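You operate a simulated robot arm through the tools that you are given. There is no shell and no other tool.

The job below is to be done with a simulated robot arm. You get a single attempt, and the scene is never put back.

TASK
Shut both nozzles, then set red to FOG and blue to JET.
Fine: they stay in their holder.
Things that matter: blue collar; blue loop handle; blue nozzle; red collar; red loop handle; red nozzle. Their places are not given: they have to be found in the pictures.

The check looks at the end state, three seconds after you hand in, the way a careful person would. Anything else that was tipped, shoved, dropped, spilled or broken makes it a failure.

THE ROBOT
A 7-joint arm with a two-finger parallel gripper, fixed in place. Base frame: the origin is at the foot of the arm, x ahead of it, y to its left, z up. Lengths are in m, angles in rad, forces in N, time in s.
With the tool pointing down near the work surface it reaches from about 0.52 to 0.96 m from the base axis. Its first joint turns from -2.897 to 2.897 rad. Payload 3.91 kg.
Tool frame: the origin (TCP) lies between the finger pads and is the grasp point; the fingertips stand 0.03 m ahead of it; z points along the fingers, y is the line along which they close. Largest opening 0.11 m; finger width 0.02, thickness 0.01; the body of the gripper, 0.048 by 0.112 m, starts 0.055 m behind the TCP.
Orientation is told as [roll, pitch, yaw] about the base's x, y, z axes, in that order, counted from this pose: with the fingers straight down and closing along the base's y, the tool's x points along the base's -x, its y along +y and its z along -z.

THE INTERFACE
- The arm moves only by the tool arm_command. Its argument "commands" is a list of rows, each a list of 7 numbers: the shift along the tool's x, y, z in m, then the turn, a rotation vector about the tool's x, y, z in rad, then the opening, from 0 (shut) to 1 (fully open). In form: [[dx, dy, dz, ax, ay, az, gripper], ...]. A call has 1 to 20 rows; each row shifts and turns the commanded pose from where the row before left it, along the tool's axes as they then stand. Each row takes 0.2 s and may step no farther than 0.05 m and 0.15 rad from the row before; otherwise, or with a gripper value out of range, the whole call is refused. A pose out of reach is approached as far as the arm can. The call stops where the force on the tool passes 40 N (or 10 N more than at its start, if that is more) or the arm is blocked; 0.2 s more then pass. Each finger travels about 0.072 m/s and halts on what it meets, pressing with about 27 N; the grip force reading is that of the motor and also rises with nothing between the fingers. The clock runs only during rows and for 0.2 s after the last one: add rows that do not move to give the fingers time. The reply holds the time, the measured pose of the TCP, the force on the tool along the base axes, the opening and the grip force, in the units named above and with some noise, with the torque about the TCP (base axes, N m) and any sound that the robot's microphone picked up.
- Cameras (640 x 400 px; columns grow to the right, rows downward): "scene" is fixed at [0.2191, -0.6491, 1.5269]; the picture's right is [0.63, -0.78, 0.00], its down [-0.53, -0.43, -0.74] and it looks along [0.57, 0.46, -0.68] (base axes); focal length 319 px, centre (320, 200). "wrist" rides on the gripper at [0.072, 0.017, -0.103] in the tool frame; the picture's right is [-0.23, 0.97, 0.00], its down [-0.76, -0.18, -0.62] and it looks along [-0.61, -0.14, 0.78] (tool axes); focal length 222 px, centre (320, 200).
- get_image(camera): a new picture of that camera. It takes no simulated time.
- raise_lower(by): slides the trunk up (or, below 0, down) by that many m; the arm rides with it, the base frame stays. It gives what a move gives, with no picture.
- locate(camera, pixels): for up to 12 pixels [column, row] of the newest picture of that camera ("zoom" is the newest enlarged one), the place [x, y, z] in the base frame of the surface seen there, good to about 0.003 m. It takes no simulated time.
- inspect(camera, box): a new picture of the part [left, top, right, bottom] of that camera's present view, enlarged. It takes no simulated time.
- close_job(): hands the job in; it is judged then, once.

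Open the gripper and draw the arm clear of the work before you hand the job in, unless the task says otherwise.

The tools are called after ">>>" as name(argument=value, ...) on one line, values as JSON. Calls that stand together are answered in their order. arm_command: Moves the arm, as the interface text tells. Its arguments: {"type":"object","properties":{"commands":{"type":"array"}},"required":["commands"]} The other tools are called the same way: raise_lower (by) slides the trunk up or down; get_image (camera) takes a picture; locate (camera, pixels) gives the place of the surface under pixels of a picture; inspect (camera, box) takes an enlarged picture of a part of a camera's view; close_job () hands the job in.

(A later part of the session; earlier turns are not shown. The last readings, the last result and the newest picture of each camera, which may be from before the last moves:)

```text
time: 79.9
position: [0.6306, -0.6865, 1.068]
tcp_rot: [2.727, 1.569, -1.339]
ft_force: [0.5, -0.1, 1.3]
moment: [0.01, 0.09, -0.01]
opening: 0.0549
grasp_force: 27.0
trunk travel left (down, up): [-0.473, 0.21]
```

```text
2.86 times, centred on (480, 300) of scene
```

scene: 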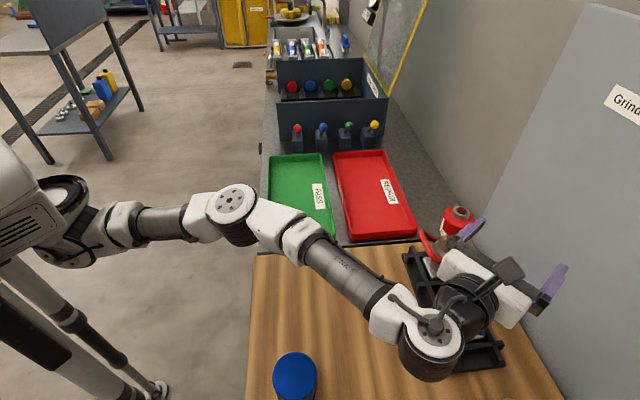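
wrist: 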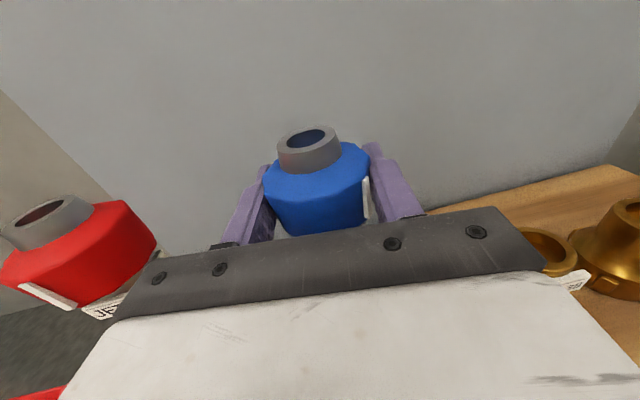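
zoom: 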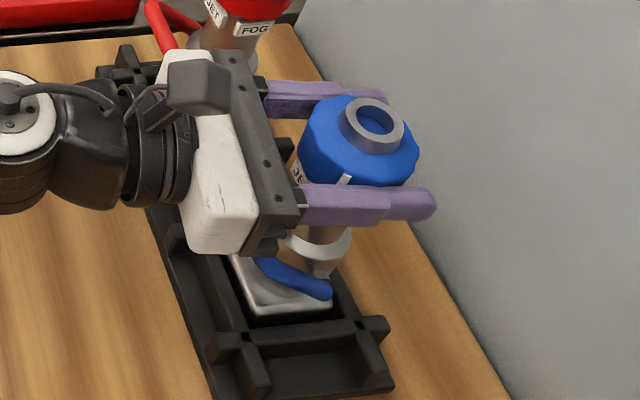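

Pointer is about half-way from FOG toward JET, and the nozzle sits firmly. Another 0.3 rad (to ≈−70°), still clear of red.

>>> arm_command(commands=[[0, 0, 0, -0.05, 0, 0, 0.35], [0, 0, 0, -0.05, 0, 0, 0.35], [0, 0, 0, -0.05, 0, 0, 0.35], [0, 0, 0, -0.05, 0, 0, 0.35], [0, 0, 0, -0.05, 0, 0, 0.35], [0, 0, 0, -0.05, 0, 0, 0.35], [0, 0, 0, 0, 0, 0, 0.35]])

>>> get_image(camera="wrist")

>>> inspect(camera="scene", box=[420, 230, 540, 370])

```text
time: 81.5
position: [0.6296, -0.6851, 1.0685]
tcp_rot: [2.99, 1.567, -1.375]
ft_force: [-0.2, 0.2, -0.1]
moment: [-0.05, 0.13, 0.0]
opening: 0.055
grasp_force: 26.5
trunk travel left (down, up): [-0.473, 0.21]
```

```text
taken
```

wrist: 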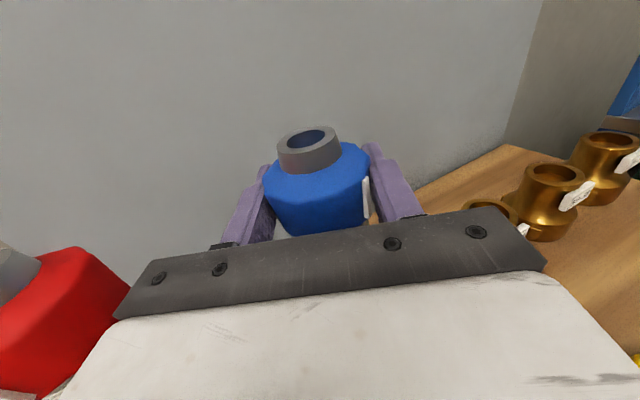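

```text
2.86 times, centred on (480, 300) of scene
```

zoom: 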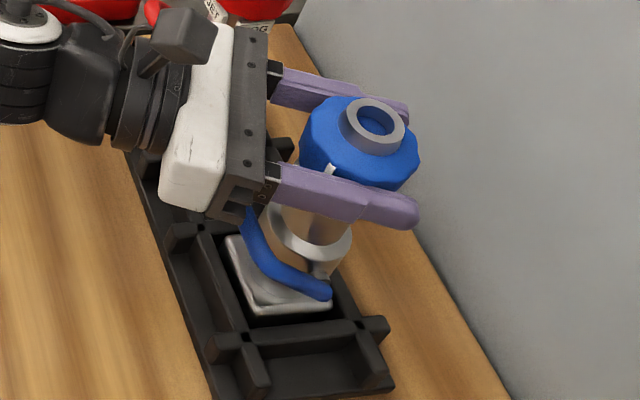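

60° turned so far (pointing −70°). I open the fingers, swing back +30° around the collar (one facet step), and re-grip for the last 30°.

>>> arm_command(commands=[[0, 0, 0, 0, 0, 0, 0.55], [0, 0, 0, 0, 0, 0, 0.7], [0, 0, 0, 0, 0, 0, 0.8], [0, 0, 0, 0, 0, 0, 0.8], [0, 0, 0, 0.1309, 0, 0, 0.8], [0, 0, 0, 0.1309, 0, 0, 0.8], [0, 0, 0, 0.1309, 0, 0, 0.8], [0, 0, 0, 0.1309, 0, 0, 0.8], [0, 0, 0, 0, 0, 0, 0.8]])

>>> get_image(camera="wrist")

>>> inspect(camera="scene", box=[420, 230, 540, 370])

```text
time: 83.5
position: [0.6301, -0.6857, 1.0689]
tcp_rot: [2.698, 1.568, -1.142]
ft_force: [0.3, 1.1, 0.9]
moment: [0.01, 0.01, -0.02]
opening: 0.0881
grasp_force: 0.1
trunk travel left (down, up): [-0.473, 0.21]
```

```text
taken
```

wrist: 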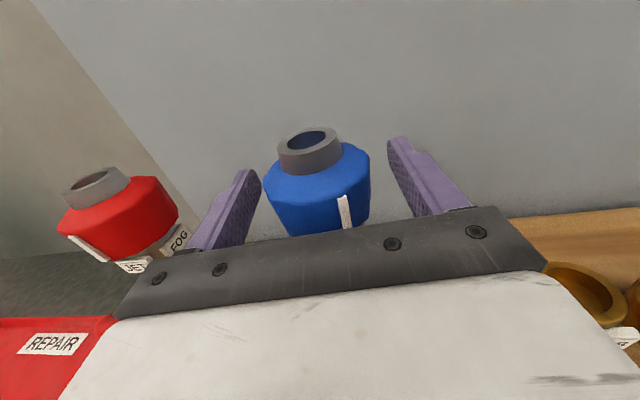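

```text
2.86 times, centred on (480, 300) of scene
```

zoom: 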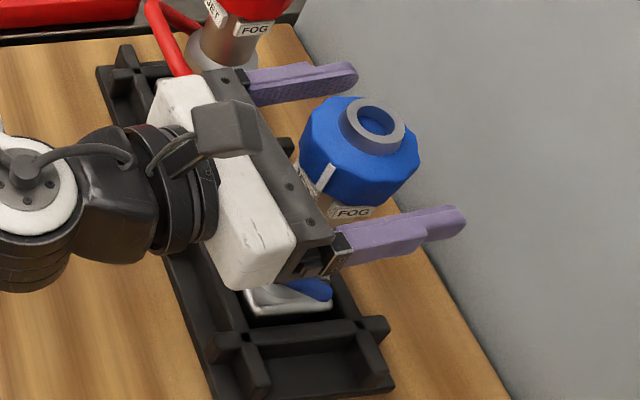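

The collar kept its place: pointer (325,175 in zoom) now close to the JET label's edge. I measure pointer and label azimuths before the last turn.

>>> locate(camera="zoom", pixels=[[330, 168], [322, 183], [303, 170], [310, 182], [335, 210], [352, 212], [368, 210], [375, 98], [375, 153], [345, 125], [405, 130]])

>>> locate(camera="wrist", pixels=[[344, 202], [347, 218], [285, 155], [338, 145], [310, 130], [312, 172]])

```text
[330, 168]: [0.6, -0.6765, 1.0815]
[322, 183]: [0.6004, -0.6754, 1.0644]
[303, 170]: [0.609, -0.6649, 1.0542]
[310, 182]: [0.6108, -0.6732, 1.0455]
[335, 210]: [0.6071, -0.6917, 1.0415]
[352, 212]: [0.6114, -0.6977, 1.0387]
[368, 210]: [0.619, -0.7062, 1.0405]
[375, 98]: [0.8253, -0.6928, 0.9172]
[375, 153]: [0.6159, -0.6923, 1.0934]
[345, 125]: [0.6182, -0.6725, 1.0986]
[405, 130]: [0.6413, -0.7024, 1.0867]
```

```text
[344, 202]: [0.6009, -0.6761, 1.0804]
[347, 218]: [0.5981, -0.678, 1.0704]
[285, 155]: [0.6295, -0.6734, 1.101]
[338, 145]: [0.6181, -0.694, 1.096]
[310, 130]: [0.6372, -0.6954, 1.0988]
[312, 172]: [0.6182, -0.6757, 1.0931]
```

Pointer is at azimuth ≈163°, JET faces ≈132–135°, so about 28–30° remain. I re-grip and turn 0.45 rad clockwise.

>>> arm_command(commands=[[0, 0, 0, 0, 0, 0, 0.68], [0, 0, 0, 0, 0, 0, 0.58], [0, 0, 0, 0, 0, 0, 0.53], [0, 0, 0, 0, 0, 0, 0.5], [0, 0, 0, 0, 0, 0, 0.45], [0, 0, 0, 0, 0, 0, 0.35], [0, 0, 0, -0.05, 0, 0, 0.35], [0, 0, 0, -0.05, 0, 0, 0.35], [0, 0, 0, -0.05, 0, 0, 0.35], [0, 0, 0, -0.05, 0, 0, 0.35], [0, 0, 0, -0.05, 0, 0, 0.35], [0, 0, 0, -0.05, 0, 0, 0.35], [0, 0, 0, -0.05, 0, 0, 0.35], [0, 0, 0, -0.05, 0, 0, 0.35], [0, 0, 0, -0.05, 0, 0, 0.35], [0, 0, 0, 0, 0, 0, 0.35]])

>>> get_image(camera="wrist")

>>> inspect(camera="scene", box=[420, 230, 540, 370])

```text
time: 86.9
position: [0.6302, -0.6856, 1.07]
tcp_rot: [3.022, 1.569, -1.275]
ft_force: [0.0, -2.5, 3.3]
moment: [-0.07, 0.12, 0.0]
opening: 0.0563
grasp_force: 26.7
trunk travel left (down, up): [-0.473, 0.21]
```

```text
taken
```

wrist: 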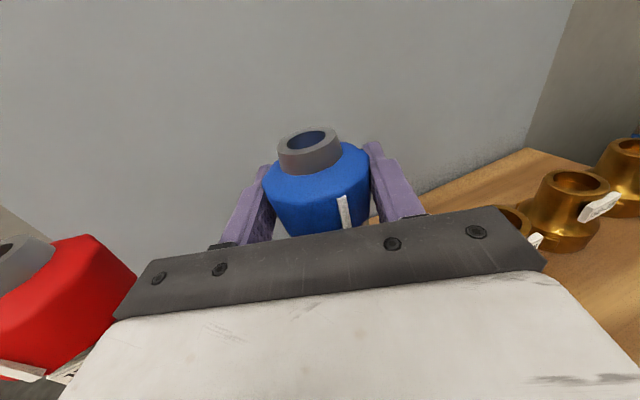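

```text
2.86 times, centred on (480, 300) of scene
```

zoom: 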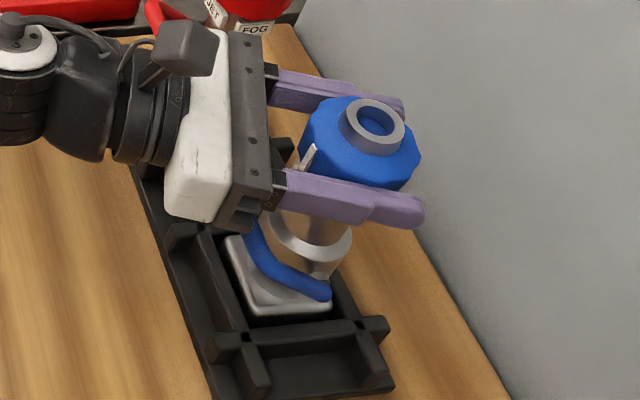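

Turned 26° more; the pointer should now be at ≈137°. I add 0.04 rad, then open the fingers and check pointer against the JET label.

>>> arm_command(commands=[[0, 0, 0, -0.04, 0, 0, 0.35], [0, 0, 0, 0, 0, 0, 0.35], [0, 0, 0, 0, 0, 0, 0.5], [0, 0, 0, 0, 0, 0, 0.65], [0, 0, 0, 0, 0, 0, 0.8], [0, 0, 0, 0, 0, 0, 1], [0, 0, 0, 0, 0, 0, 1]])

>>> inspect(camera="scene", box=[420, 230, 540, 370])

>>> inspect(camera="wrist", box=[240, 110, 420, 240])

```text
time: 88.5
position: [0.6299, -0.6854, 1.0684]
tcp_rot: [3.125, 1.568, -1.208]
ft_force: [0.2, -0.2, 0.3]
moment: [0.03, 0.0, 0.01]
opening: 0.11
grasp_force: 0.0
trunk travel left (down, up): [-0.473, 0.21]
```

```text
2.86 times, centred on (480, 300) of scene
```

zoom: 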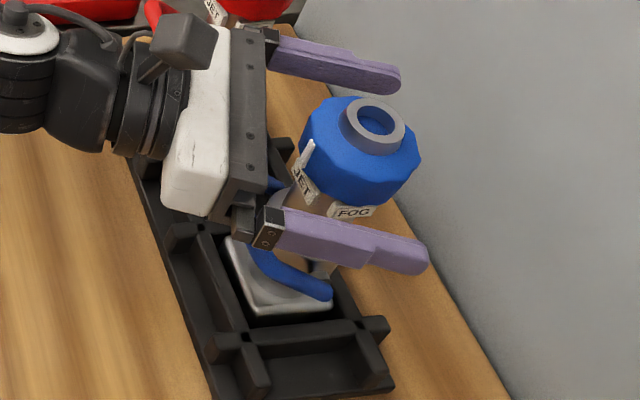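

```text
3.08 times, centred on (330, 175) of wrist
```

zoom: 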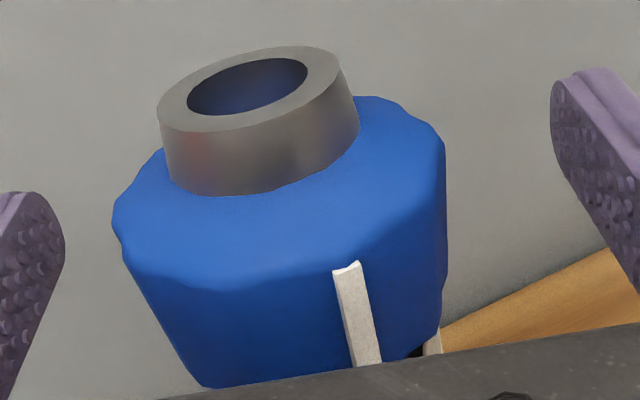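

The blue pointer now stands over the JET label (zoom (308,158) over (303,185)). I measure both for the residual angle.

>>> inspect(camera="scene", box=[455, 255, 525, 315])

>>> locate(camera="wrist", pixels=[[343, 200], [346, 215], [348, 225], [285, 155], [339, 145], [308, 130], [313, 170]])

```text
6.67 times, centred on (490, 285) of scene
```

zoom: 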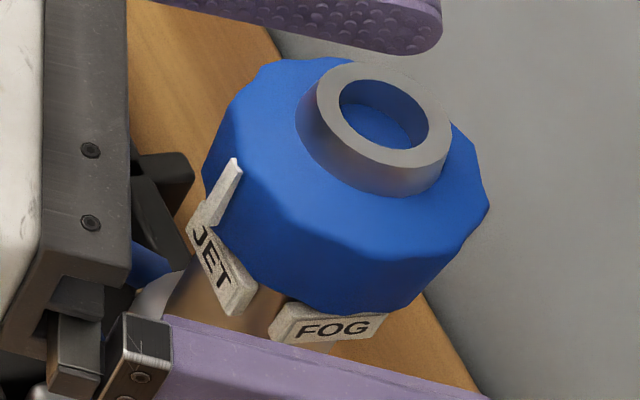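

```text
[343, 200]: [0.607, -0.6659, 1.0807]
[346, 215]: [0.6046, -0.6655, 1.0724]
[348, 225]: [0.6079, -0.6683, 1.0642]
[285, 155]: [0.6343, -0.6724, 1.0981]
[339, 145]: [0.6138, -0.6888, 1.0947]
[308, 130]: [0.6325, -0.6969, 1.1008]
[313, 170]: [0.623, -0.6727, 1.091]
```

By projecting the known geometry, JET = 135° and FOG = 225° azimuth, and blue's pointer is now at ≈135±2°, so blue is set to JET. I raise the trunk 0.13 m to lift the open fingers clear of the collar.

>>> raise_lower(by=0.13)

>>> arm_command(commands=[[0, -0.0249, -0.0114, 0, 0, 0, 1], [0, -0.0249, -0.0114, 0, 0, 0, 1], [0, -0.0249, -0.0114, 0, 0, 0, 1], [0, -0.0249, -0.0114, 0, 0, 0, 1], [0, -0.0248, -0.0115, -0.03, 0, 0, 1], [0, 0, 0, 0, 0, 0, 1]])

>>> get_image(camera="scene")

>>> get_image(camera="wrist")

```text
time: 90.1
position: [0.6311, -0.6856, 1.199]
tcp_rot: [3.082, 1.568, -1.25]
ft_force: [0.3, 0.4, 0.1]
moment: [0.02, 0.0, 0.03]
opening: 0.1103
grasp_force: 0.0
trunk travel left (down, up): [-0.603, 0.08]
```

```text
time: 91.5
position: [0.7249, -0.5842, 1.1981]
tcp_rot: [3.069, 1.568, -1.293]
ft_force: [-0.5, 0.3, -0.4]
moment: [0.01, 0.0, 0.02]
opening: 0.11
grasp_force: 0.1
trunk travel left (down, up): [-0.603, 0.08]
```

```text
taken
```

scene: 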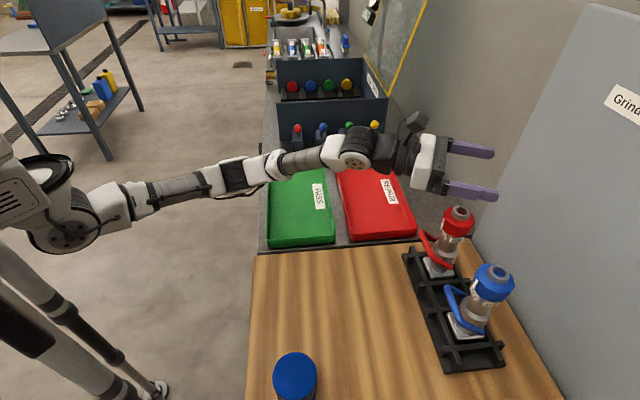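

```text
taken
```

wrist: 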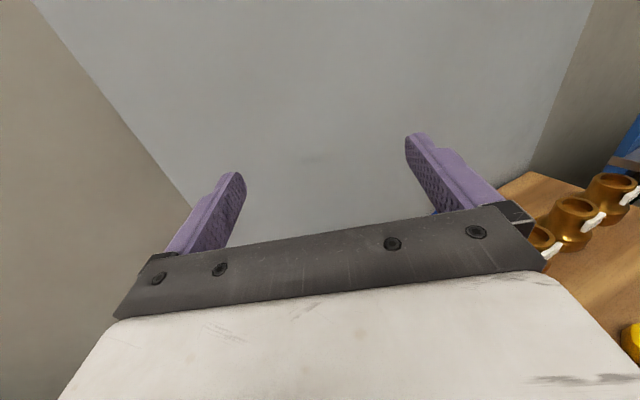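

Blue is in full view now and TCP is over red's axis. I check blue's pointer and handle in an enlarged view before lowering onto red.

>>> inspect(camera="scene", box=[430, 250, 530, 350])

>>> inspect(camera="scene", box=[400, 130, 510, 290])

```text
4.00 times, centred on (480, 300) of scene
```

zoom: 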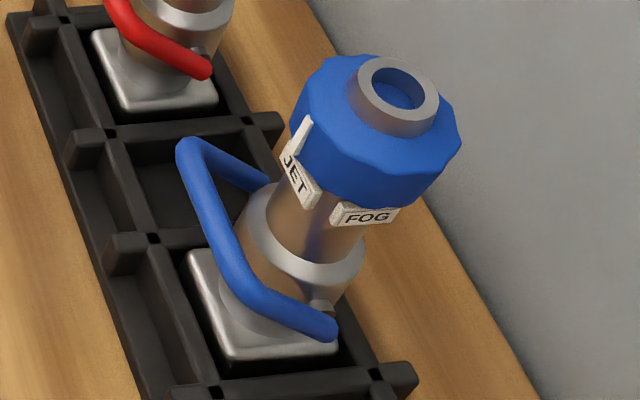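

```text
2.50 times, centred on (455, 210) of scene
```

zoom: 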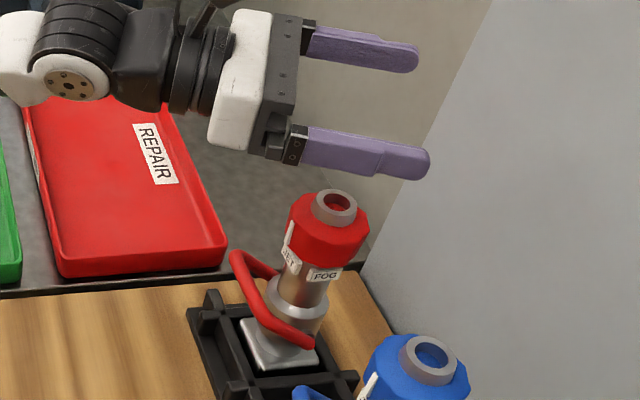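

Blue reads JET with its handle shut. Now I centre over red (≈2 mm correction) and lower the trunk 0.13 m so the open fingers straddle red's collar.

>>> arm_command(commands=[[0, 0.0013, 0.0018, 0, 0, 0, 1], [0, 0, 0, 0, 0, 0, 1]])

>>> raise_lower(by=-0.13)

>>> get_image(camera="wrist")

>>> inspect(camera="scene", box=[400, 170, 510, 290])

```text
time: 92.1
position: [0.7237, -0.5874, 1.1974]
tcp_rot: [-3.04, 1.567, -1.117]
ft_force: [-1.3, 0.3, -0.5]
moment: [-0.03, 0.01, 0.01]
opening: 0.1101
grasp_force: 0.1
trunk travel left (down, up): [-0.603, 0.08]
```

```text
time: 93.7
position: [0.7194, -0.5852, 1.078]
tcp_rot: [-2.383, 1.557, -0.462]
ft_force: [0.2, -0.1, -0.6]
moment: [0.02, 0.0, 0.01]
opening: 0.11
grasp_force: 0.0
trunk travel left (down, up): [-0.473, 0.21]
```

```text
taken
```

wrist: 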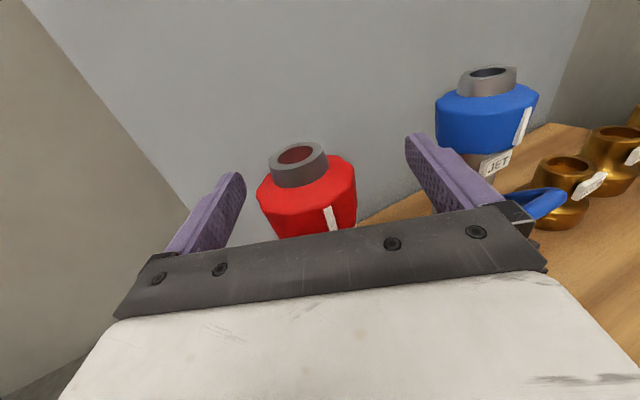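

```text
3.33 times, centred on (455, 230) of scene
```

zoom: 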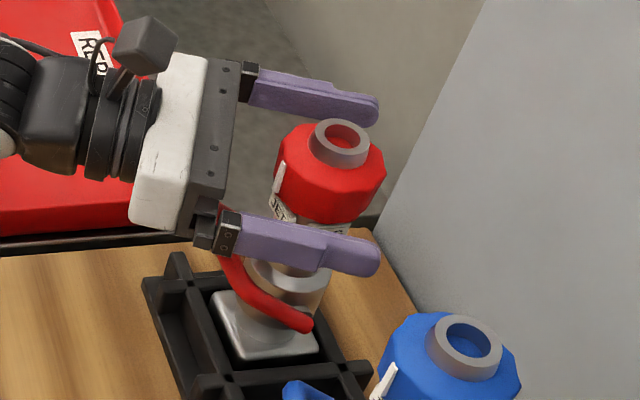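

The fingers straddle red's collar but the TCP reads (0.719,−0.585,1.078), about 1 cm high and 5 mm off; perhaps still settling. I send a hold and re-read.

>>> arm_command(commands=[[0, 0, 0, 0, 0, 0, 1], [0, 0, 0, 0, 0, 0, 1]])

>>> locate(camera="wrist", pixels=[[297, 147], [280, 170], [322, 160], [303, 178], [265, 190], [350, 170], [330, 210], [333, 222], [300, 200], [240, 185], [415, 140]])

>>> get_image(camera="scene")

```text
time: 94.3
position: [0.719, -0.5856, 1.0775]
tcp_rot: [-2.32, 1.555, -0.398]
ft_force: [-0.3, 0.3, -0.4]
moment: [0.01, -0.02, 0.02]
opening: 0.1098
grasp_force: 0.0
trunk travel left (down, up): [-0.473, 0.21]
```

```text
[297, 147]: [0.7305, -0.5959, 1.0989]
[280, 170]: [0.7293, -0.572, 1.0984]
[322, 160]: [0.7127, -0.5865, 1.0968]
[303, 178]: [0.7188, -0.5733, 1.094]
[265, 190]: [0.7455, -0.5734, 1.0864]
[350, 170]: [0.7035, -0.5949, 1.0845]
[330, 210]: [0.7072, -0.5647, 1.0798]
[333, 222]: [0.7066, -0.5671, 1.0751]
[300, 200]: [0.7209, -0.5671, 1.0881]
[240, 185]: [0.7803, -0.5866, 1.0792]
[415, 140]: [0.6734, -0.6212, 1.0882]
```

```text
taken
```

scene: 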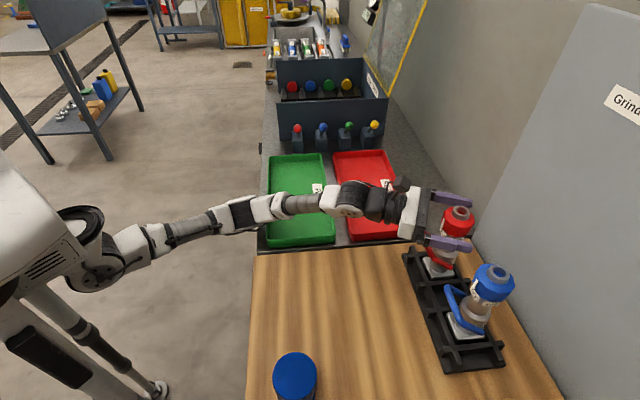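

The pose is unchanged, and the discrepancy could mean an arm link is resting on something. I look closely at the links near the trays and the gripper near red's handle.

>>> inspect(camera="scene", box=[300, 150, 480, 290])

>>> locate(camera="scene", pixels=[[345, 190], [345, 215], [375, 218], [395, 222], [410, 235], [300, 208], [235, 215], [385, 235], [415, 200], [350, 235], [428, 235], [440, 240]])

```text
2.86 times, centred on (390, 220) of scene
```

zoom: 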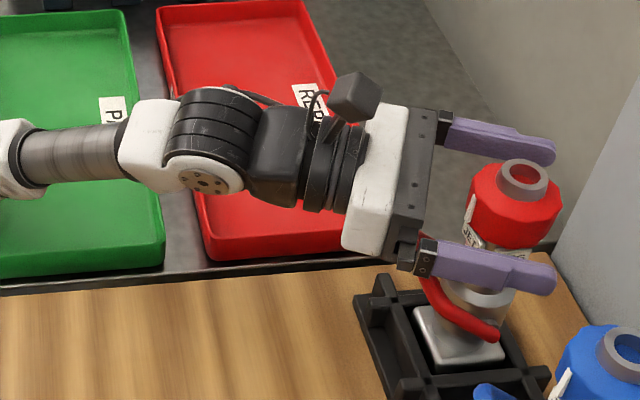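

```text
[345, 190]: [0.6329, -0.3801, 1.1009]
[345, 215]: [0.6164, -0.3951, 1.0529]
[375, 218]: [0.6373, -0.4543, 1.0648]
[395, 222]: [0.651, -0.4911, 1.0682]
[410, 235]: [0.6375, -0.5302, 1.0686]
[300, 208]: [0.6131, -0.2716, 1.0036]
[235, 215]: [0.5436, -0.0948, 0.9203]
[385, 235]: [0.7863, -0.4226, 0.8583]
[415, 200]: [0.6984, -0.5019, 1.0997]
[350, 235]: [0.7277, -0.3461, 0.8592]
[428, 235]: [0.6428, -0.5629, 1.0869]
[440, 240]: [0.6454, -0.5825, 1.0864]
```

The forearm passes low over the edge of the tray bench, so I check the green tray's rim height and the forearm's underside there.

>>> inspect(camera="scene", box=[190, 150, 350, 270])

>>> locate(camera="scene", pixels=[[268, 195], [267, 230], [300, 240], [334, 235], [262, 180], [262, 240], [250, 222], [265, 218], [280, 215], [290, 220], [270, 200], [225, 225]])

```text
3.33 times, centred on (270, 210) of scene
```

zoom: 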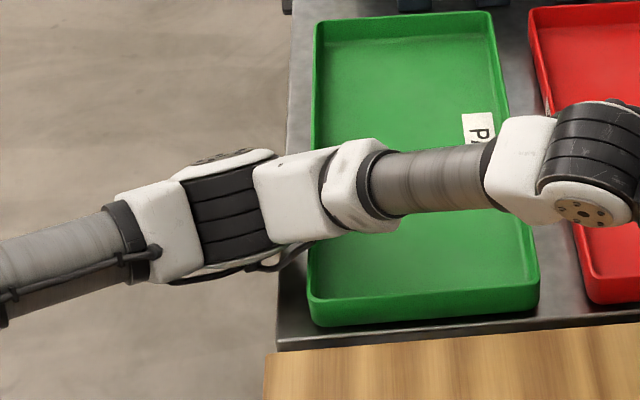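

```text
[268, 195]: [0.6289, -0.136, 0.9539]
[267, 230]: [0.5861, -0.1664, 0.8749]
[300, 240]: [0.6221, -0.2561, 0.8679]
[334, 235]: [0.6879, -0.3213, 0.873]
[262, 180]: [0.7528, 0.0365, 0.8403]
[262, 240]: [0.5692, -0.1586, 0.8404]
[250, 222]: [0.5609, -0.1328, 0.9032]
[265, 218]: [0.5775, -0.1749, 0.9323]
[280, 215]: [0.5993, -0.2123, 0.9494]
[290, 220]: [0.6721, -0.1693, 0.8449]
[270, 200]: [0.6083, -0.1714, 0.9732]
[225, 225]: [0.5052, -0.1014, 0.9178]
```

The elbow and its cable are at z≈0.90 right beside the green tray's rim (0.875), so it is likely resting there. I lift straight up again with the trunk and check the tray.

>>> raise_lower(by=0.13)

>>> get_image(camera="scene")

>>> inspect(camera="scene", box=[190, 150, 350, 270])

```text
time: 95.8
position: [0.723, -0.5864, 1.1965]
tcp_rot: [3.087, 1.568, -1.273]
ft_force: [0.4, -0.8, -0.2]
moment: [-0.01, 0.02, 0.0]
opening: 0.1101
grasp_force: 0.0
trunk travel left (down, up): [-0.603, 0.08]
```

```text
taken
```

scene: 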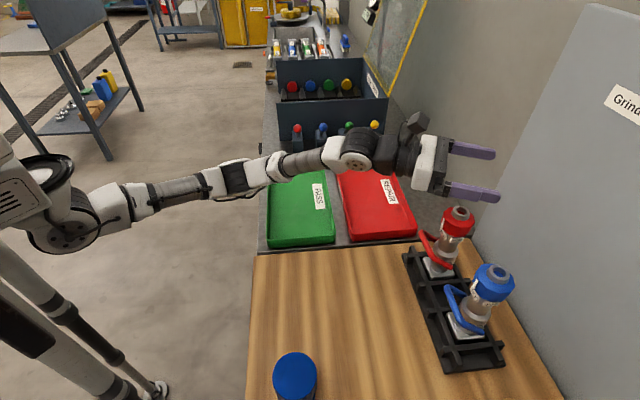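

```text
3.33 times, centred on (270, 210) of scene
```

zoom: 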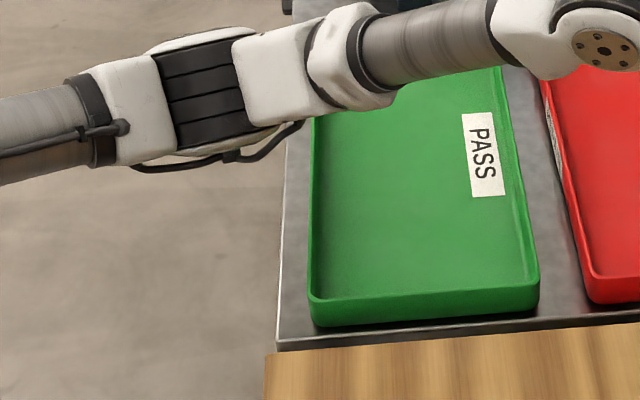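

The green tray is exactly where it was (corner (268,247), label (319,196)) and the pose recovered. I'll keep the trunk high and instead lower with the arm itself: turn to −55° first, then descend 7 cm and check.

>>> arm_command(commands=[[0, 0, 0, 0.131, 0, 0, 1], [0, 0, 0, 0.131, 0, 0, 1], [-0.02, 0, 0, 0, 0, 0, 1], [-0.02, 0, 0, 0, 0, 0, 1], [-0.02, 0, 0, 0, 0, 0, 1], [0, 0, 0, 0, 0, 0, 1]])

>>> get_image(camera="scene")

>>> get_image(camera="wrist")

```text
time: 97.2
position: [0.7242, -0.5871, 1.1868]
tcp_rot: [2.821, 1.568, -1.28]
ft_force: [0.1, 0.4, 0.5]
moment: [0.0, -0.01, -0.04]
opening: 0.1102
grasp_force: 0.1
out of reach, approached as far as the arm can: row 3, 4, 5
trunk travel left (down, up): [-0.603, 0.08]
```

```text
taken
```

scene: 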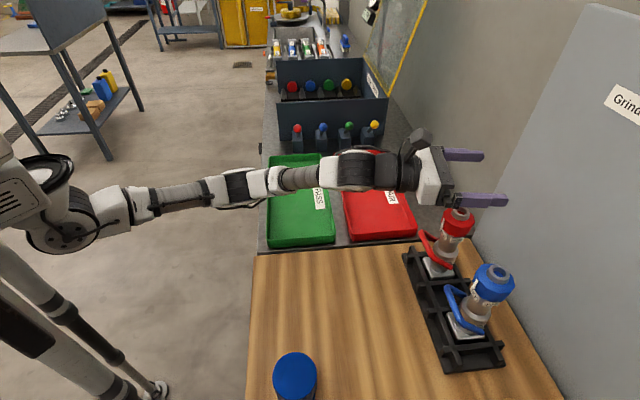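

```text
taken
```

wrist: 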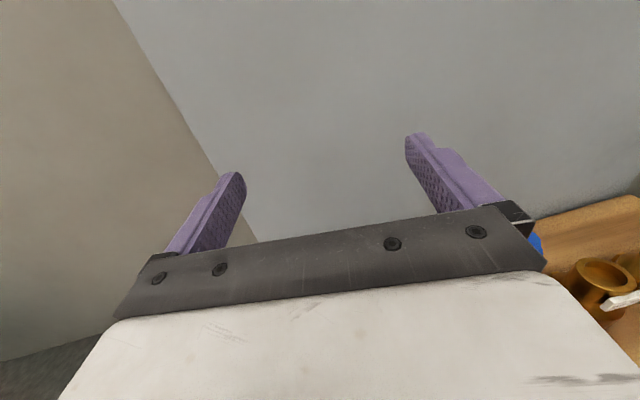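

Going down with the arm from here is out of its reach (z stayed at 1.187). I check the shoulder height to choose a better trunk level.

>>> locate(camera="scene", pixels=[[60, 225], [75, 235], [110, 215], [150, 205], [190, 195], [235, 188], [265, 180], [300, 178], [350, 170], [385, 172], [40, 170], [430, 180]])

```text
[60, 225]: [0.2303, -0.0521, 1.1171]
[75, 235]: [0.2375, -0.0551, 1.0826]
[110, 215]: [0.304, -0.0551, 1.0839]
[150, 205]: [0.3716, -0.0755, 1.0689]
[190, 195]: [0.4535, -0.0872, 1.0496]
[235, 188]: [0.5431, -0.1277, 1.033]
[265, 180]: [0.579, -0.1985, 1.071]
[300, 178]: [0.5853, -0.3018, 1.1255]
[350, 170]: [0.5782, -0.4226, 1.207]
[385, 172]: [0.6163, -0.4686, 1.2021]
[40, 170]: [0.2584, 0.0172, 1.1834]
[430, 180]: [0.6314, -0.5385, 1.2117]
```

The elbow is bent sideways and low (≈(0.54,−0.13,1.03)), so the limit is in the wrist, not in extension. I rotate about red's axis to a pointing direction of about −25°, which should bring the elbow in, and check.

>>> arm_command(commands=[[0, 0, 0, 0.1, 0, 0, 1], [0, 0, 0, 0.1, 0, 0, 1], [0, 0, 0, 0.1, 0, 0, 1], [0, 0, 0, 0.1, 0, 0, 1], [0, 0, 0, 0.12, 0, 0, 1], [0, 0, 0, 0, 0, 0, 1]])

>>> get_image(camera="scene")

>>> get_image(camera="wrist")

```text
time: 98.7
position: [0.7246, -0.5881, 1.1884]
tcp_rot: [2.831, 1.567, -1.269]
ft_force: [0.2, 0.6, -0.2]
moment: [0.01, 0.03, 0.01]
opening: 0.1099
grasp_force: 0.1
out of reach, approached as far as the arm can: row 1, 2, 3, 4, 5
trunk travel left (down, up): [-0.603, 0.08]
```

```text
taken
```

scene: 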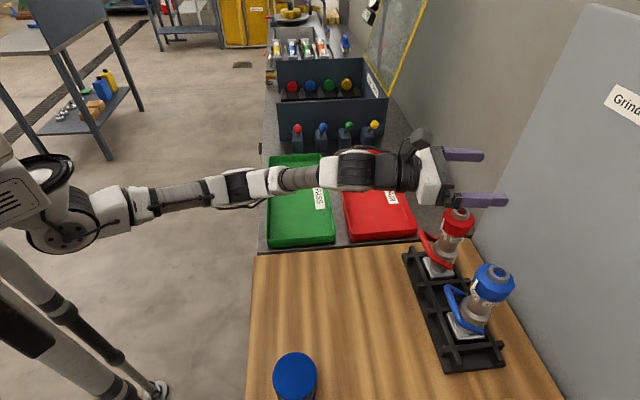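

```text
taken
```

wrist: 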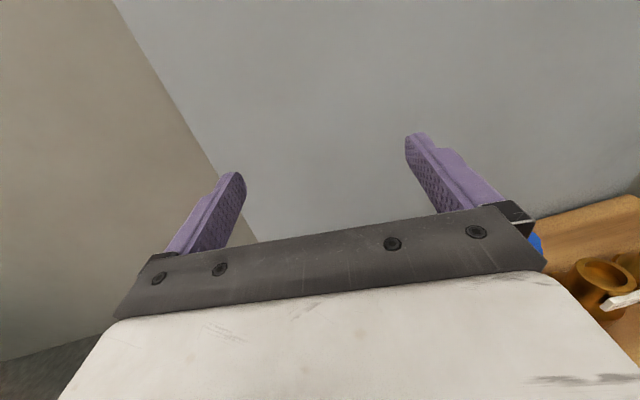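

The arm won't rotate further here: a joint limit. I step back the way I came (toward −70°) to see how the commanded pose responds.

>>> arm_command(commands=[[0, 0, 0, -0.1, 0, 0, 1], [0, 0, 0, -0.1, 0, 0, 1], [0, 0, 0, 0, 0, 0, 1]])

```text
time: 99.5
position: [0.7234, -0.5871, 1.1884]
tcp_rot: [3.036, 1.568, -1.265]
ft_force: [0.0, 0.9, -0.5]
moment: [0.0, -0.01, -0.02]
opening: 0.1102
grasp_force: 0.1
trunk travel left (down, up): [-0.603, 0.08]
```

It responded at once, so unreached commands aren't stored; the limit is in this elbow posture. I'll raise to the top, draw the arm back toward the robot to regain a high-elbow posture, and re-approach red from there.

>>> raise_lower(by=0.08)

>>> arm_command(commands=[[0, 0, -0.03, 0, 0, 0, 1], [0, 0, -0.03, 0, 0, 0, 1], [0, 0, -0.03, 0, 0, 0, 1], [0, 0, -0.03, 0, 0, 0, 1], [0, 0, -0.03, 0, 0, 0, 1], [0, 0, -0.03, 0, 0, 0, 1], [0, 0, -0.03, 0, 0, 0, 1], [0, 0, 0, 0, 0, 0, 1]])

>>> get_image(camera="scene")

```text
time: 100.6
position: [0.7238, -0.5881, 1.2685]
tcp_rot: [2.986, 1.568, -1.318]
ft_force: [0.3, -0.2, -0.4]
moment: [0.01, -0.01, -0.01]
opening: 0.1102
grasp_force: 0.1
trunk travel left (down, up): [-0.682, 0.0]
```

```text
time: 102.4
position: [0.6391, -0.394, 1.2673]
tcp_rot: [3.134, 1.569, -1.166]
ft_force: [0.4, 0.4, 0.0]
moment: [0.0, 0.02, -0.03]
opening: 0.1102
grasp_force: 0.2
trunk travel left (down, up): [-0.682, 0.0]
```

```text
taken
```

scene: 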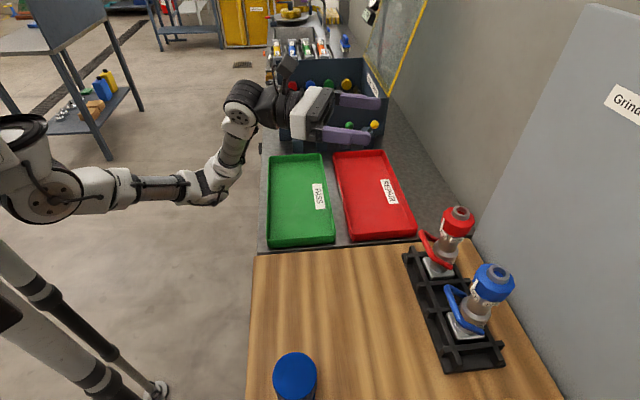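

The elbow is now hanging low, which caused the trouble. I try to bring it back up by swinging the tool to about −40° and moving across toward blue's side at this safe height.

>>> arm_command(commands=[[0, 0.025, 0, 0.05, 0, 0, 1], [0, 0.025, 0, 0.05, 0, 0, 1], [0, 0.025, 0, 0.05, 0, 0, 1], [0, 0.025, 0, 0.05, 0, 0, 1], [0, 0.025, 0, 0.05, 0, 0, 1], [0, 0.025, 0, 0.05, 0, 0, 1], [0, 0.025, 0, 0.05, 0, 0, 1], [0, 0.025, 0, 0.05, 0, 0, 1], [0, 0.025, 0, 0.05, 0, 0, 1], [0, 0, 0, 0, 0, 0, 1]])

>>> get_image(camera="scene")

```text
time: 104.6
position: [0.4579, -0.5249, 1.2682]
tcp_rot: [2.429, 1.567, -1.42]
ft_force: [0.0, -0.5, -0.5]
moment: [0.0, -0.01, -0.01]
opening: 0.1102
grasp_force: 0.0
trunk travel left (down, up): [-0.682, 0.0]
```

```text
taken
```

scene: 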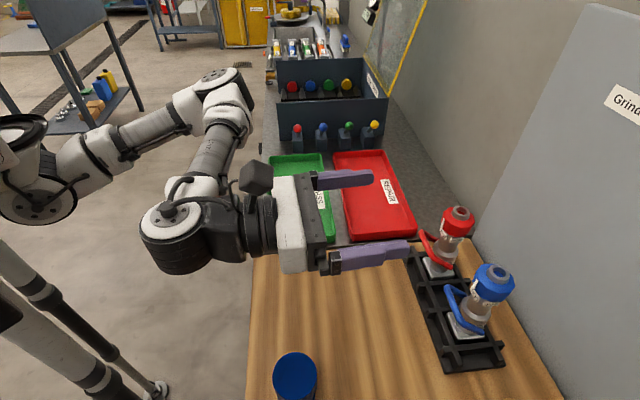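

The elbow is up again (scene (230,90)). From here I move over red's axis at z≈1.27 keeping the −40° pointing.

>>> arm_command(commands=[[0, -0.0158, 0.0303, 0, 0, 0, 1], [0, -0.0158, 0.0303, 0, 0, 0, 1], [0, -0.0158, 0.0303, 0, 0, 0, 1], [0, -0.0158, 0.0303, 0, 0, 0, 1], [0, -0.0158, 0.0303, 0, 0, 0, 1], [0, -0.0158, 0.0303, 0, 0, 0, 1], [0, -0.0158, 0.0303, 0, 0, 0, 1], [0, -0.0158, 0.0303, 0, 0, 0, 1], [0, 0, 0, 0, 0, 0, 1]])

>>> get_image(camera="scene")

```text
time: 106.6
position: [0.7245, -0.5864, 1.269]
tcp_rot: [2.705, 1.566, -1.147]
ft_force: [-0.3, 0.8, -0.3]
moment: [-0.02, -0.02, -0.02]
opening: 0.1103
grasp_force: 0.1
trunk travel left (down, up): [-0.682, 0.0]
```

```text
taken
```

scene: 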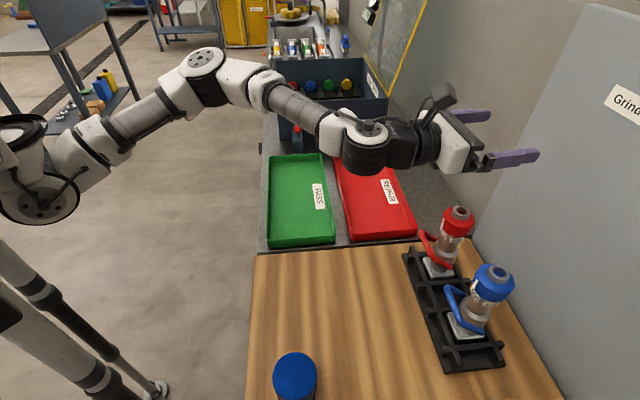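

TCP is exactly over red's axis with the elbow high. I lower the trunk 0.1 m and check clearances.

>>> raise_lower(by=-0.1)

>>> get_image(camera="scene")

>>> locate(camera="scene", pixels=[[215, 110], [240, 120], [280, 135], [320, 160], [365, 200], [370, 195], [400, 185], [455, 190], [170, 130], [340, 150]])

```text
time: 107.9
position: [0.7246, -0.5866, 1.1688]
tcp_rot: [2.638, 1.567, -1.211]
ft_force: [0.2, -0.8, -0.1]
moment: [-0.05, 0.01, -0.03]
opening: 0.1099
grasp_force: 0.1
trunk travel left (down, up): [-0.582, 0.1]
```

```text
taken
```

scene: 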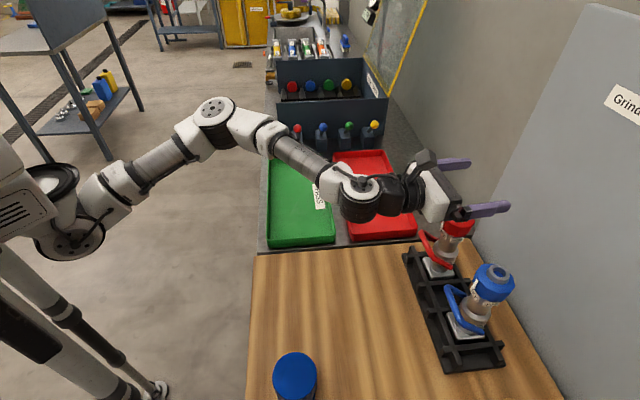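

```text
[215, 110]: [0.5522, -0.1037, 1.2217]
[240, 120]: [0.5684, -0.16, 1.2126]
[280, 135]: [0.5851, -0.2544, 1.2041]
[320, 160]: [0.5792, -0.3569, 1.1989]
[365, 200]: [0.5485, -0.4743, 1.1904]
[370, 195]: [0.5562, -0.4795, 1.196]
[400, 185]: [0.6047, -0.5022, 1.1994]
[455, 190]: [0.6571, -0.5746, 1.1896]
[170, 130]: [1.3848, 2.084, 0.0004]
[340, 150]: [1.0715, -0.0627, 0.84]
```

The forearm is at z≈1.2 all along, so another 0.1 m leaves plenty of room. I lower the last 0.101 m around red's collar.

>>> raise_lower(by=-0.101)

>>> get_image(camera="wrist")

>>> inspect(camera="scene", box=[380, 160, 520, 290])

```text
time: 109.3
position: [0.7244, -0.5863, 1.0675]
tcp_rot: [2.638, 1.566, -1.215]
ft_force: [0.4, -0.1, 0.6]
moment: [0.01, -0.02, 0.01]
opening: 0.1099
grasp_force: 0.0
trunk travel left (down, up): [-0.481, 0.201]
```

```text
taken
```

wrist: 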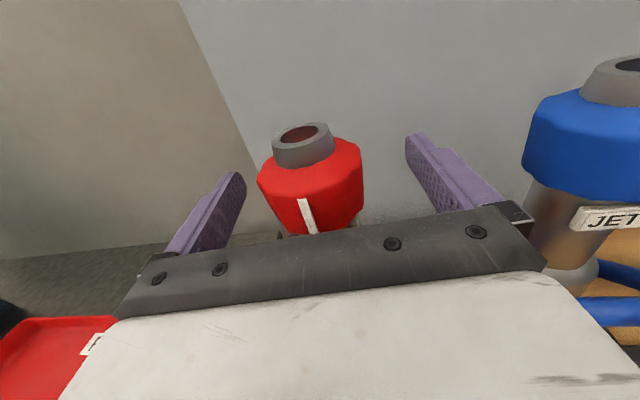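

```text
3.08 times, centred on (450, 225) of scene
```

zoom: 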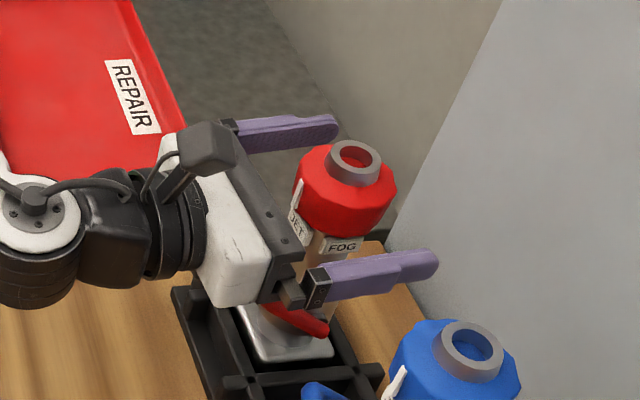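

Red's collar sits slightly left of centre between the fingers (x≈310 vs ≈316 for blue), so I measure its ring from this close view to refine the centring.

>>> inspect(camera="wrist", box=[230, 100, 410, 240])

>>> locate(camera="wrist", pixels=[[275, 142], [330, 138], [302, 125], [302, 151], [285, 132], [322, 128], [322, 148], [284, 149], [262, 180], [361, 165], [303, 210], [314, 225]])

```text
2.86 times, centred on (320, 170) of wrist
```

zoom: 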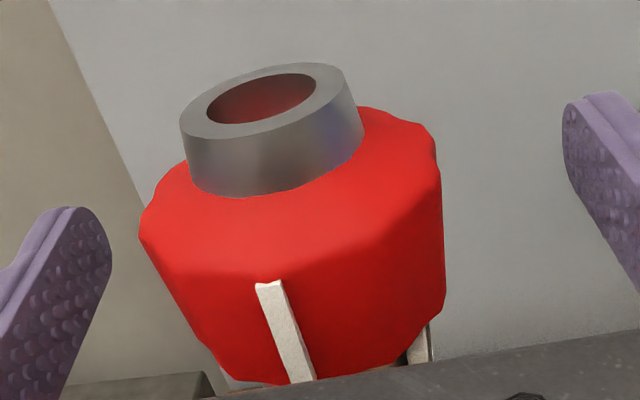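

```text
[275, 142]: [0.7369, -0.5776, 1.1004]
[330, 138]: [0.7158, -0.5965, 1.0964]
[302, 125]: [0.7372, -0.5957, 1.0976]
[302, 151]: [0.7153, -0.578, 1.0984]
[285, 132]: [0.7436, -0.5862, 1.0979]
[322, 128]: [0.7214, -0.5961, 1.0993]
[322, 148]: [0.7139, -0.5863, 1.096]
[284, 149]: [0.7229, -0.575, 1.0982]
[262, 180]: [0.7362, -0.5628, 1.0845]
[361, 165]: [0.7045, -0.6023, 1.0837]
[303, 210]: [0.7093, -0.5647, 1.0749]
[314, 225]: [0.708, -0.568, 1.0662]
```

Red's ring centre measures (0.7255,−0.5864), within 1–2 mm of the TCP. I close gradually onto the collar.

>>> arm_command(commands=[[0, -0.0006, 0.0006, 0, 0, 0, 0.8], [0, 0, 0, 0, 0, 0, 0.7], [0, 0, 0, 0, 0, 0, 0.62], [0, 0, 0, 0, 0, 0, 0.57], [0, 0, 0, 0, 0, 0, 0.54], [0, 0, 0, 0, 0, 0, 0.51], [0, 0, 0, 0, 0, 0, 0.5], [0, 0, 0, 0, 0, 0, 0.5]])

>>> inspect(camera="wrist", box=[230, 100, 410, 240])

>>> inspect(camera="scene", box=[380, 160, 520, 290])

```text
time: 111.1
position: [0.7258, -0.5858, 1.0675]
tcp_rot: [2.76, 1.567, -1.092]
ft_force: [2.1, 1.5, 2.1]
moment: [0.26, -0.28, 0.01]
opening: 0.0571
grasp_force: 26.7
trunk travel left (down, up): [-0.481, 0.201]
```

```text
2.86 times, centred on (320, 170) of wrist
```

zoom: 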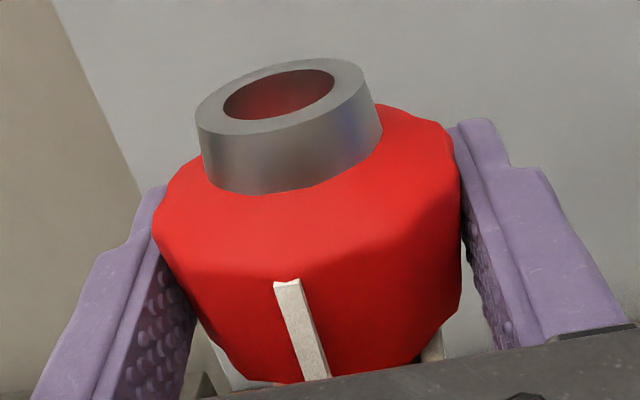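

```text
3.08 times, centred on (450, 225) of scene
```

zoom: 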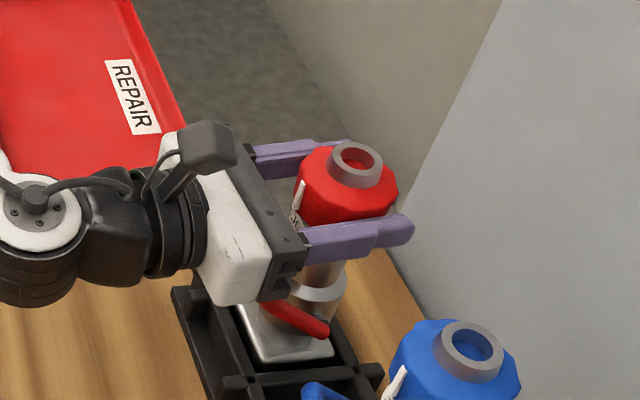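

Gripped at 57 mm; the nozzle was nudged ~3 mm right, so I shift the tool 2 mm left to relieve it and start turning counter-clockwise, 0.2 rad as a test.

>>> arm_command(commands=[[0, -0.001, 0, 0, 0, 0, 0.4], [0, -0.001, 0, 0, 0, 0, 0.35], [0, 0, 0, 0.05, 0, 0, 0.35], [0, 0, 0, 0.05, 0, 0, 0.35], [0, 0, 0, 0.05, 0, 0, 0.35], [0, 0, 0, 0.05, 0, 0, 0.35], [0, 0, 0, 0, 0, 0, 0.35]])

>>> inspect(camera="wrist", box=[230, 100, 410, 240])

>>> inspect(camera="scene", box=[380, 160, 520, 290])

```text
time: 112.7
position: [0.7258, -0.5846, 1.0669]
tcp_rot: [2.337, 1.567, -1.311]
ft_force: [-1.7, -1.1, 2.5]
moment: [-0.42, 0.36, -0.01]
opening: 0.0573
grasp_force: 26.6
trunk travel left (down, up): [-0.481, 0.201]
```

```text
2.86 times, centred on (320, 170) of wrist
```

zoom: 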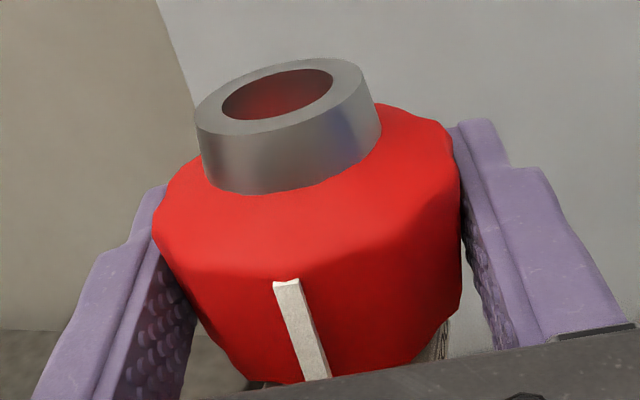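

```text
3.08 times, centred on (450, 225) of scene
```

zoom: 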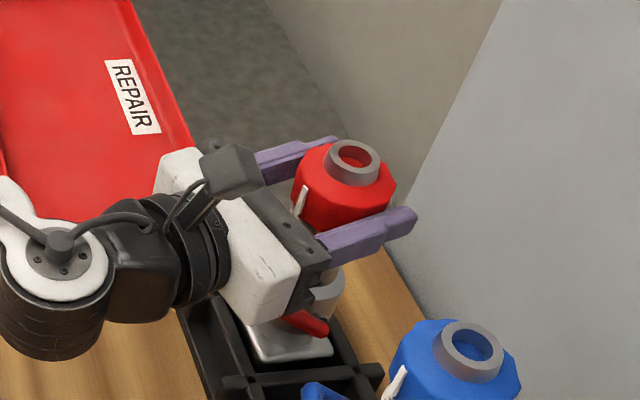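

It turns well (pointing −29°); the moment sign flipped so I put back 1 mm and continue 0.3 rad counter-clockwise.

>>> arm_command(commands=[[0, 0.0009, 0, 0.05, 0, 0, 0.35], [0, 0, 0, 0.05, 0, 0, 0.35], [0, 0, 0, 0.05, 0, 0, 0.35], [0, 0, 0, 0.05, 0, 0, 0.35], [0, 0, 0, 0.05, 0, 0, 0.35], [0, 0, 0, 0.05, 0, 0, 0.35], [0, 0, 0, 0, 0, 0, 0.35]])

>>> get_image(camera="wrist")

>>> inspect(camera="scene", box=[380, 160, 520, 290])

```text
time: 114.3
position: [0.7248, -0.586, 1.0673]
tcp_rot: [1.976, 1.569, -1.374]
ft_force: [0.5, 2.2, 0.2]
moment: [0.58, -0.17, -0.03]
opening: 0.0568
grasp_force: 27.1
trunk travel left (down, up): [-0.481, 0.201]
```

```text
taken
```

wrist: 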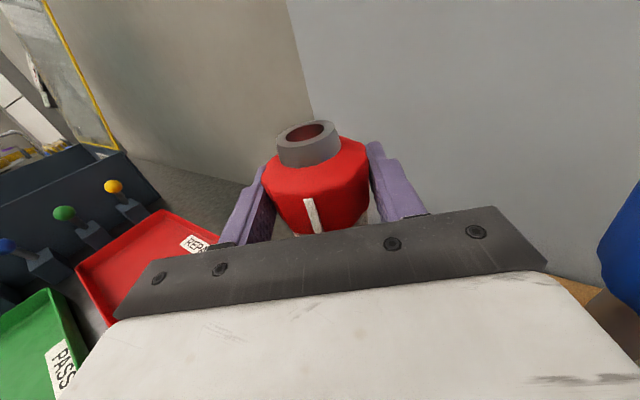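

```text
3.08 times, centred on (450, 225) of scene
```

zoom: 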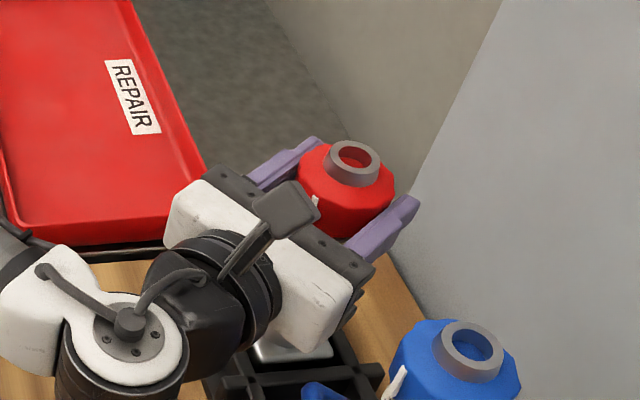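

28.7° done. I open, swing back 30° and re-grip for the next bite.

>>> arm_command(commands=[[0, 0, 0, 0, 0, 0, 0.55], [0, 0, 0, 0, 0, 0, 0.7], [0, 0, 0, 0, 0, 0, 0.8], [0, 0, 0, 0, 0, 0, 0.8], [0, 0, 0, -0.1309, 0, 0, 0.8], [0, 0, 0, -0.1309, 0, 0, 0.8], [0, 0, 0, -0.1309, 0, 0, 0.8], [0, 0, 0, -0.1309, 0, 0, 0.8], [0, 0, 0, 0, 0, 0, 0.8]])

>>> get_image(camera="wrist")

>>> inspect(camera="scene", box=[380, 160, 520, 290])

```text
time: 116.3
position: [0.7265, -0.586, 1.0666]
tcp_rot: [2.503, 1.568, -1.373]
ft_force: [0.3, 0.6, -1.4]
moment: [0.02, 0.01, -0.01]
opening: 0.0879
grasp_force: 0.1
trunk travel left (down, up): [-0.481, 0.201]
```

```text
taken
```

wrist: 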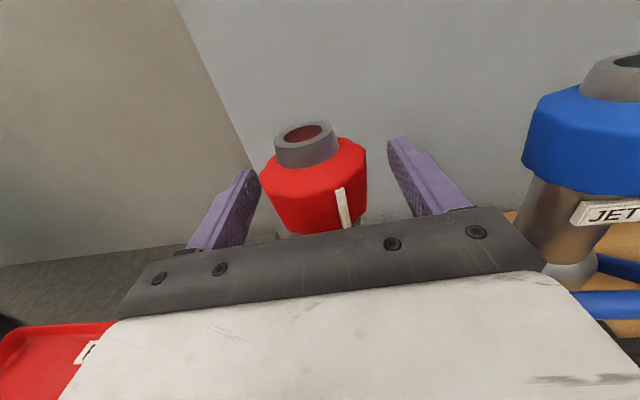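

```text
3.08 times, centred on (450, 225) of scene
```

zoom: 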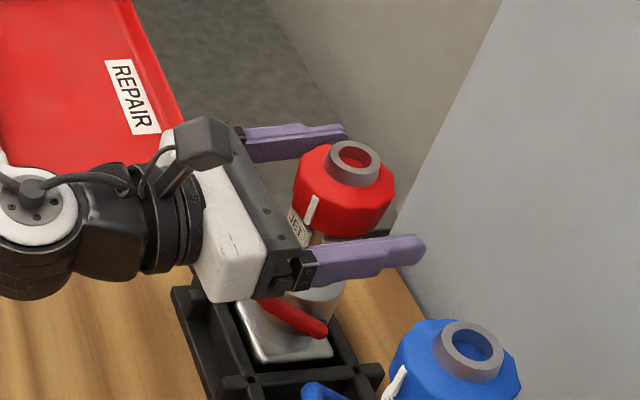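

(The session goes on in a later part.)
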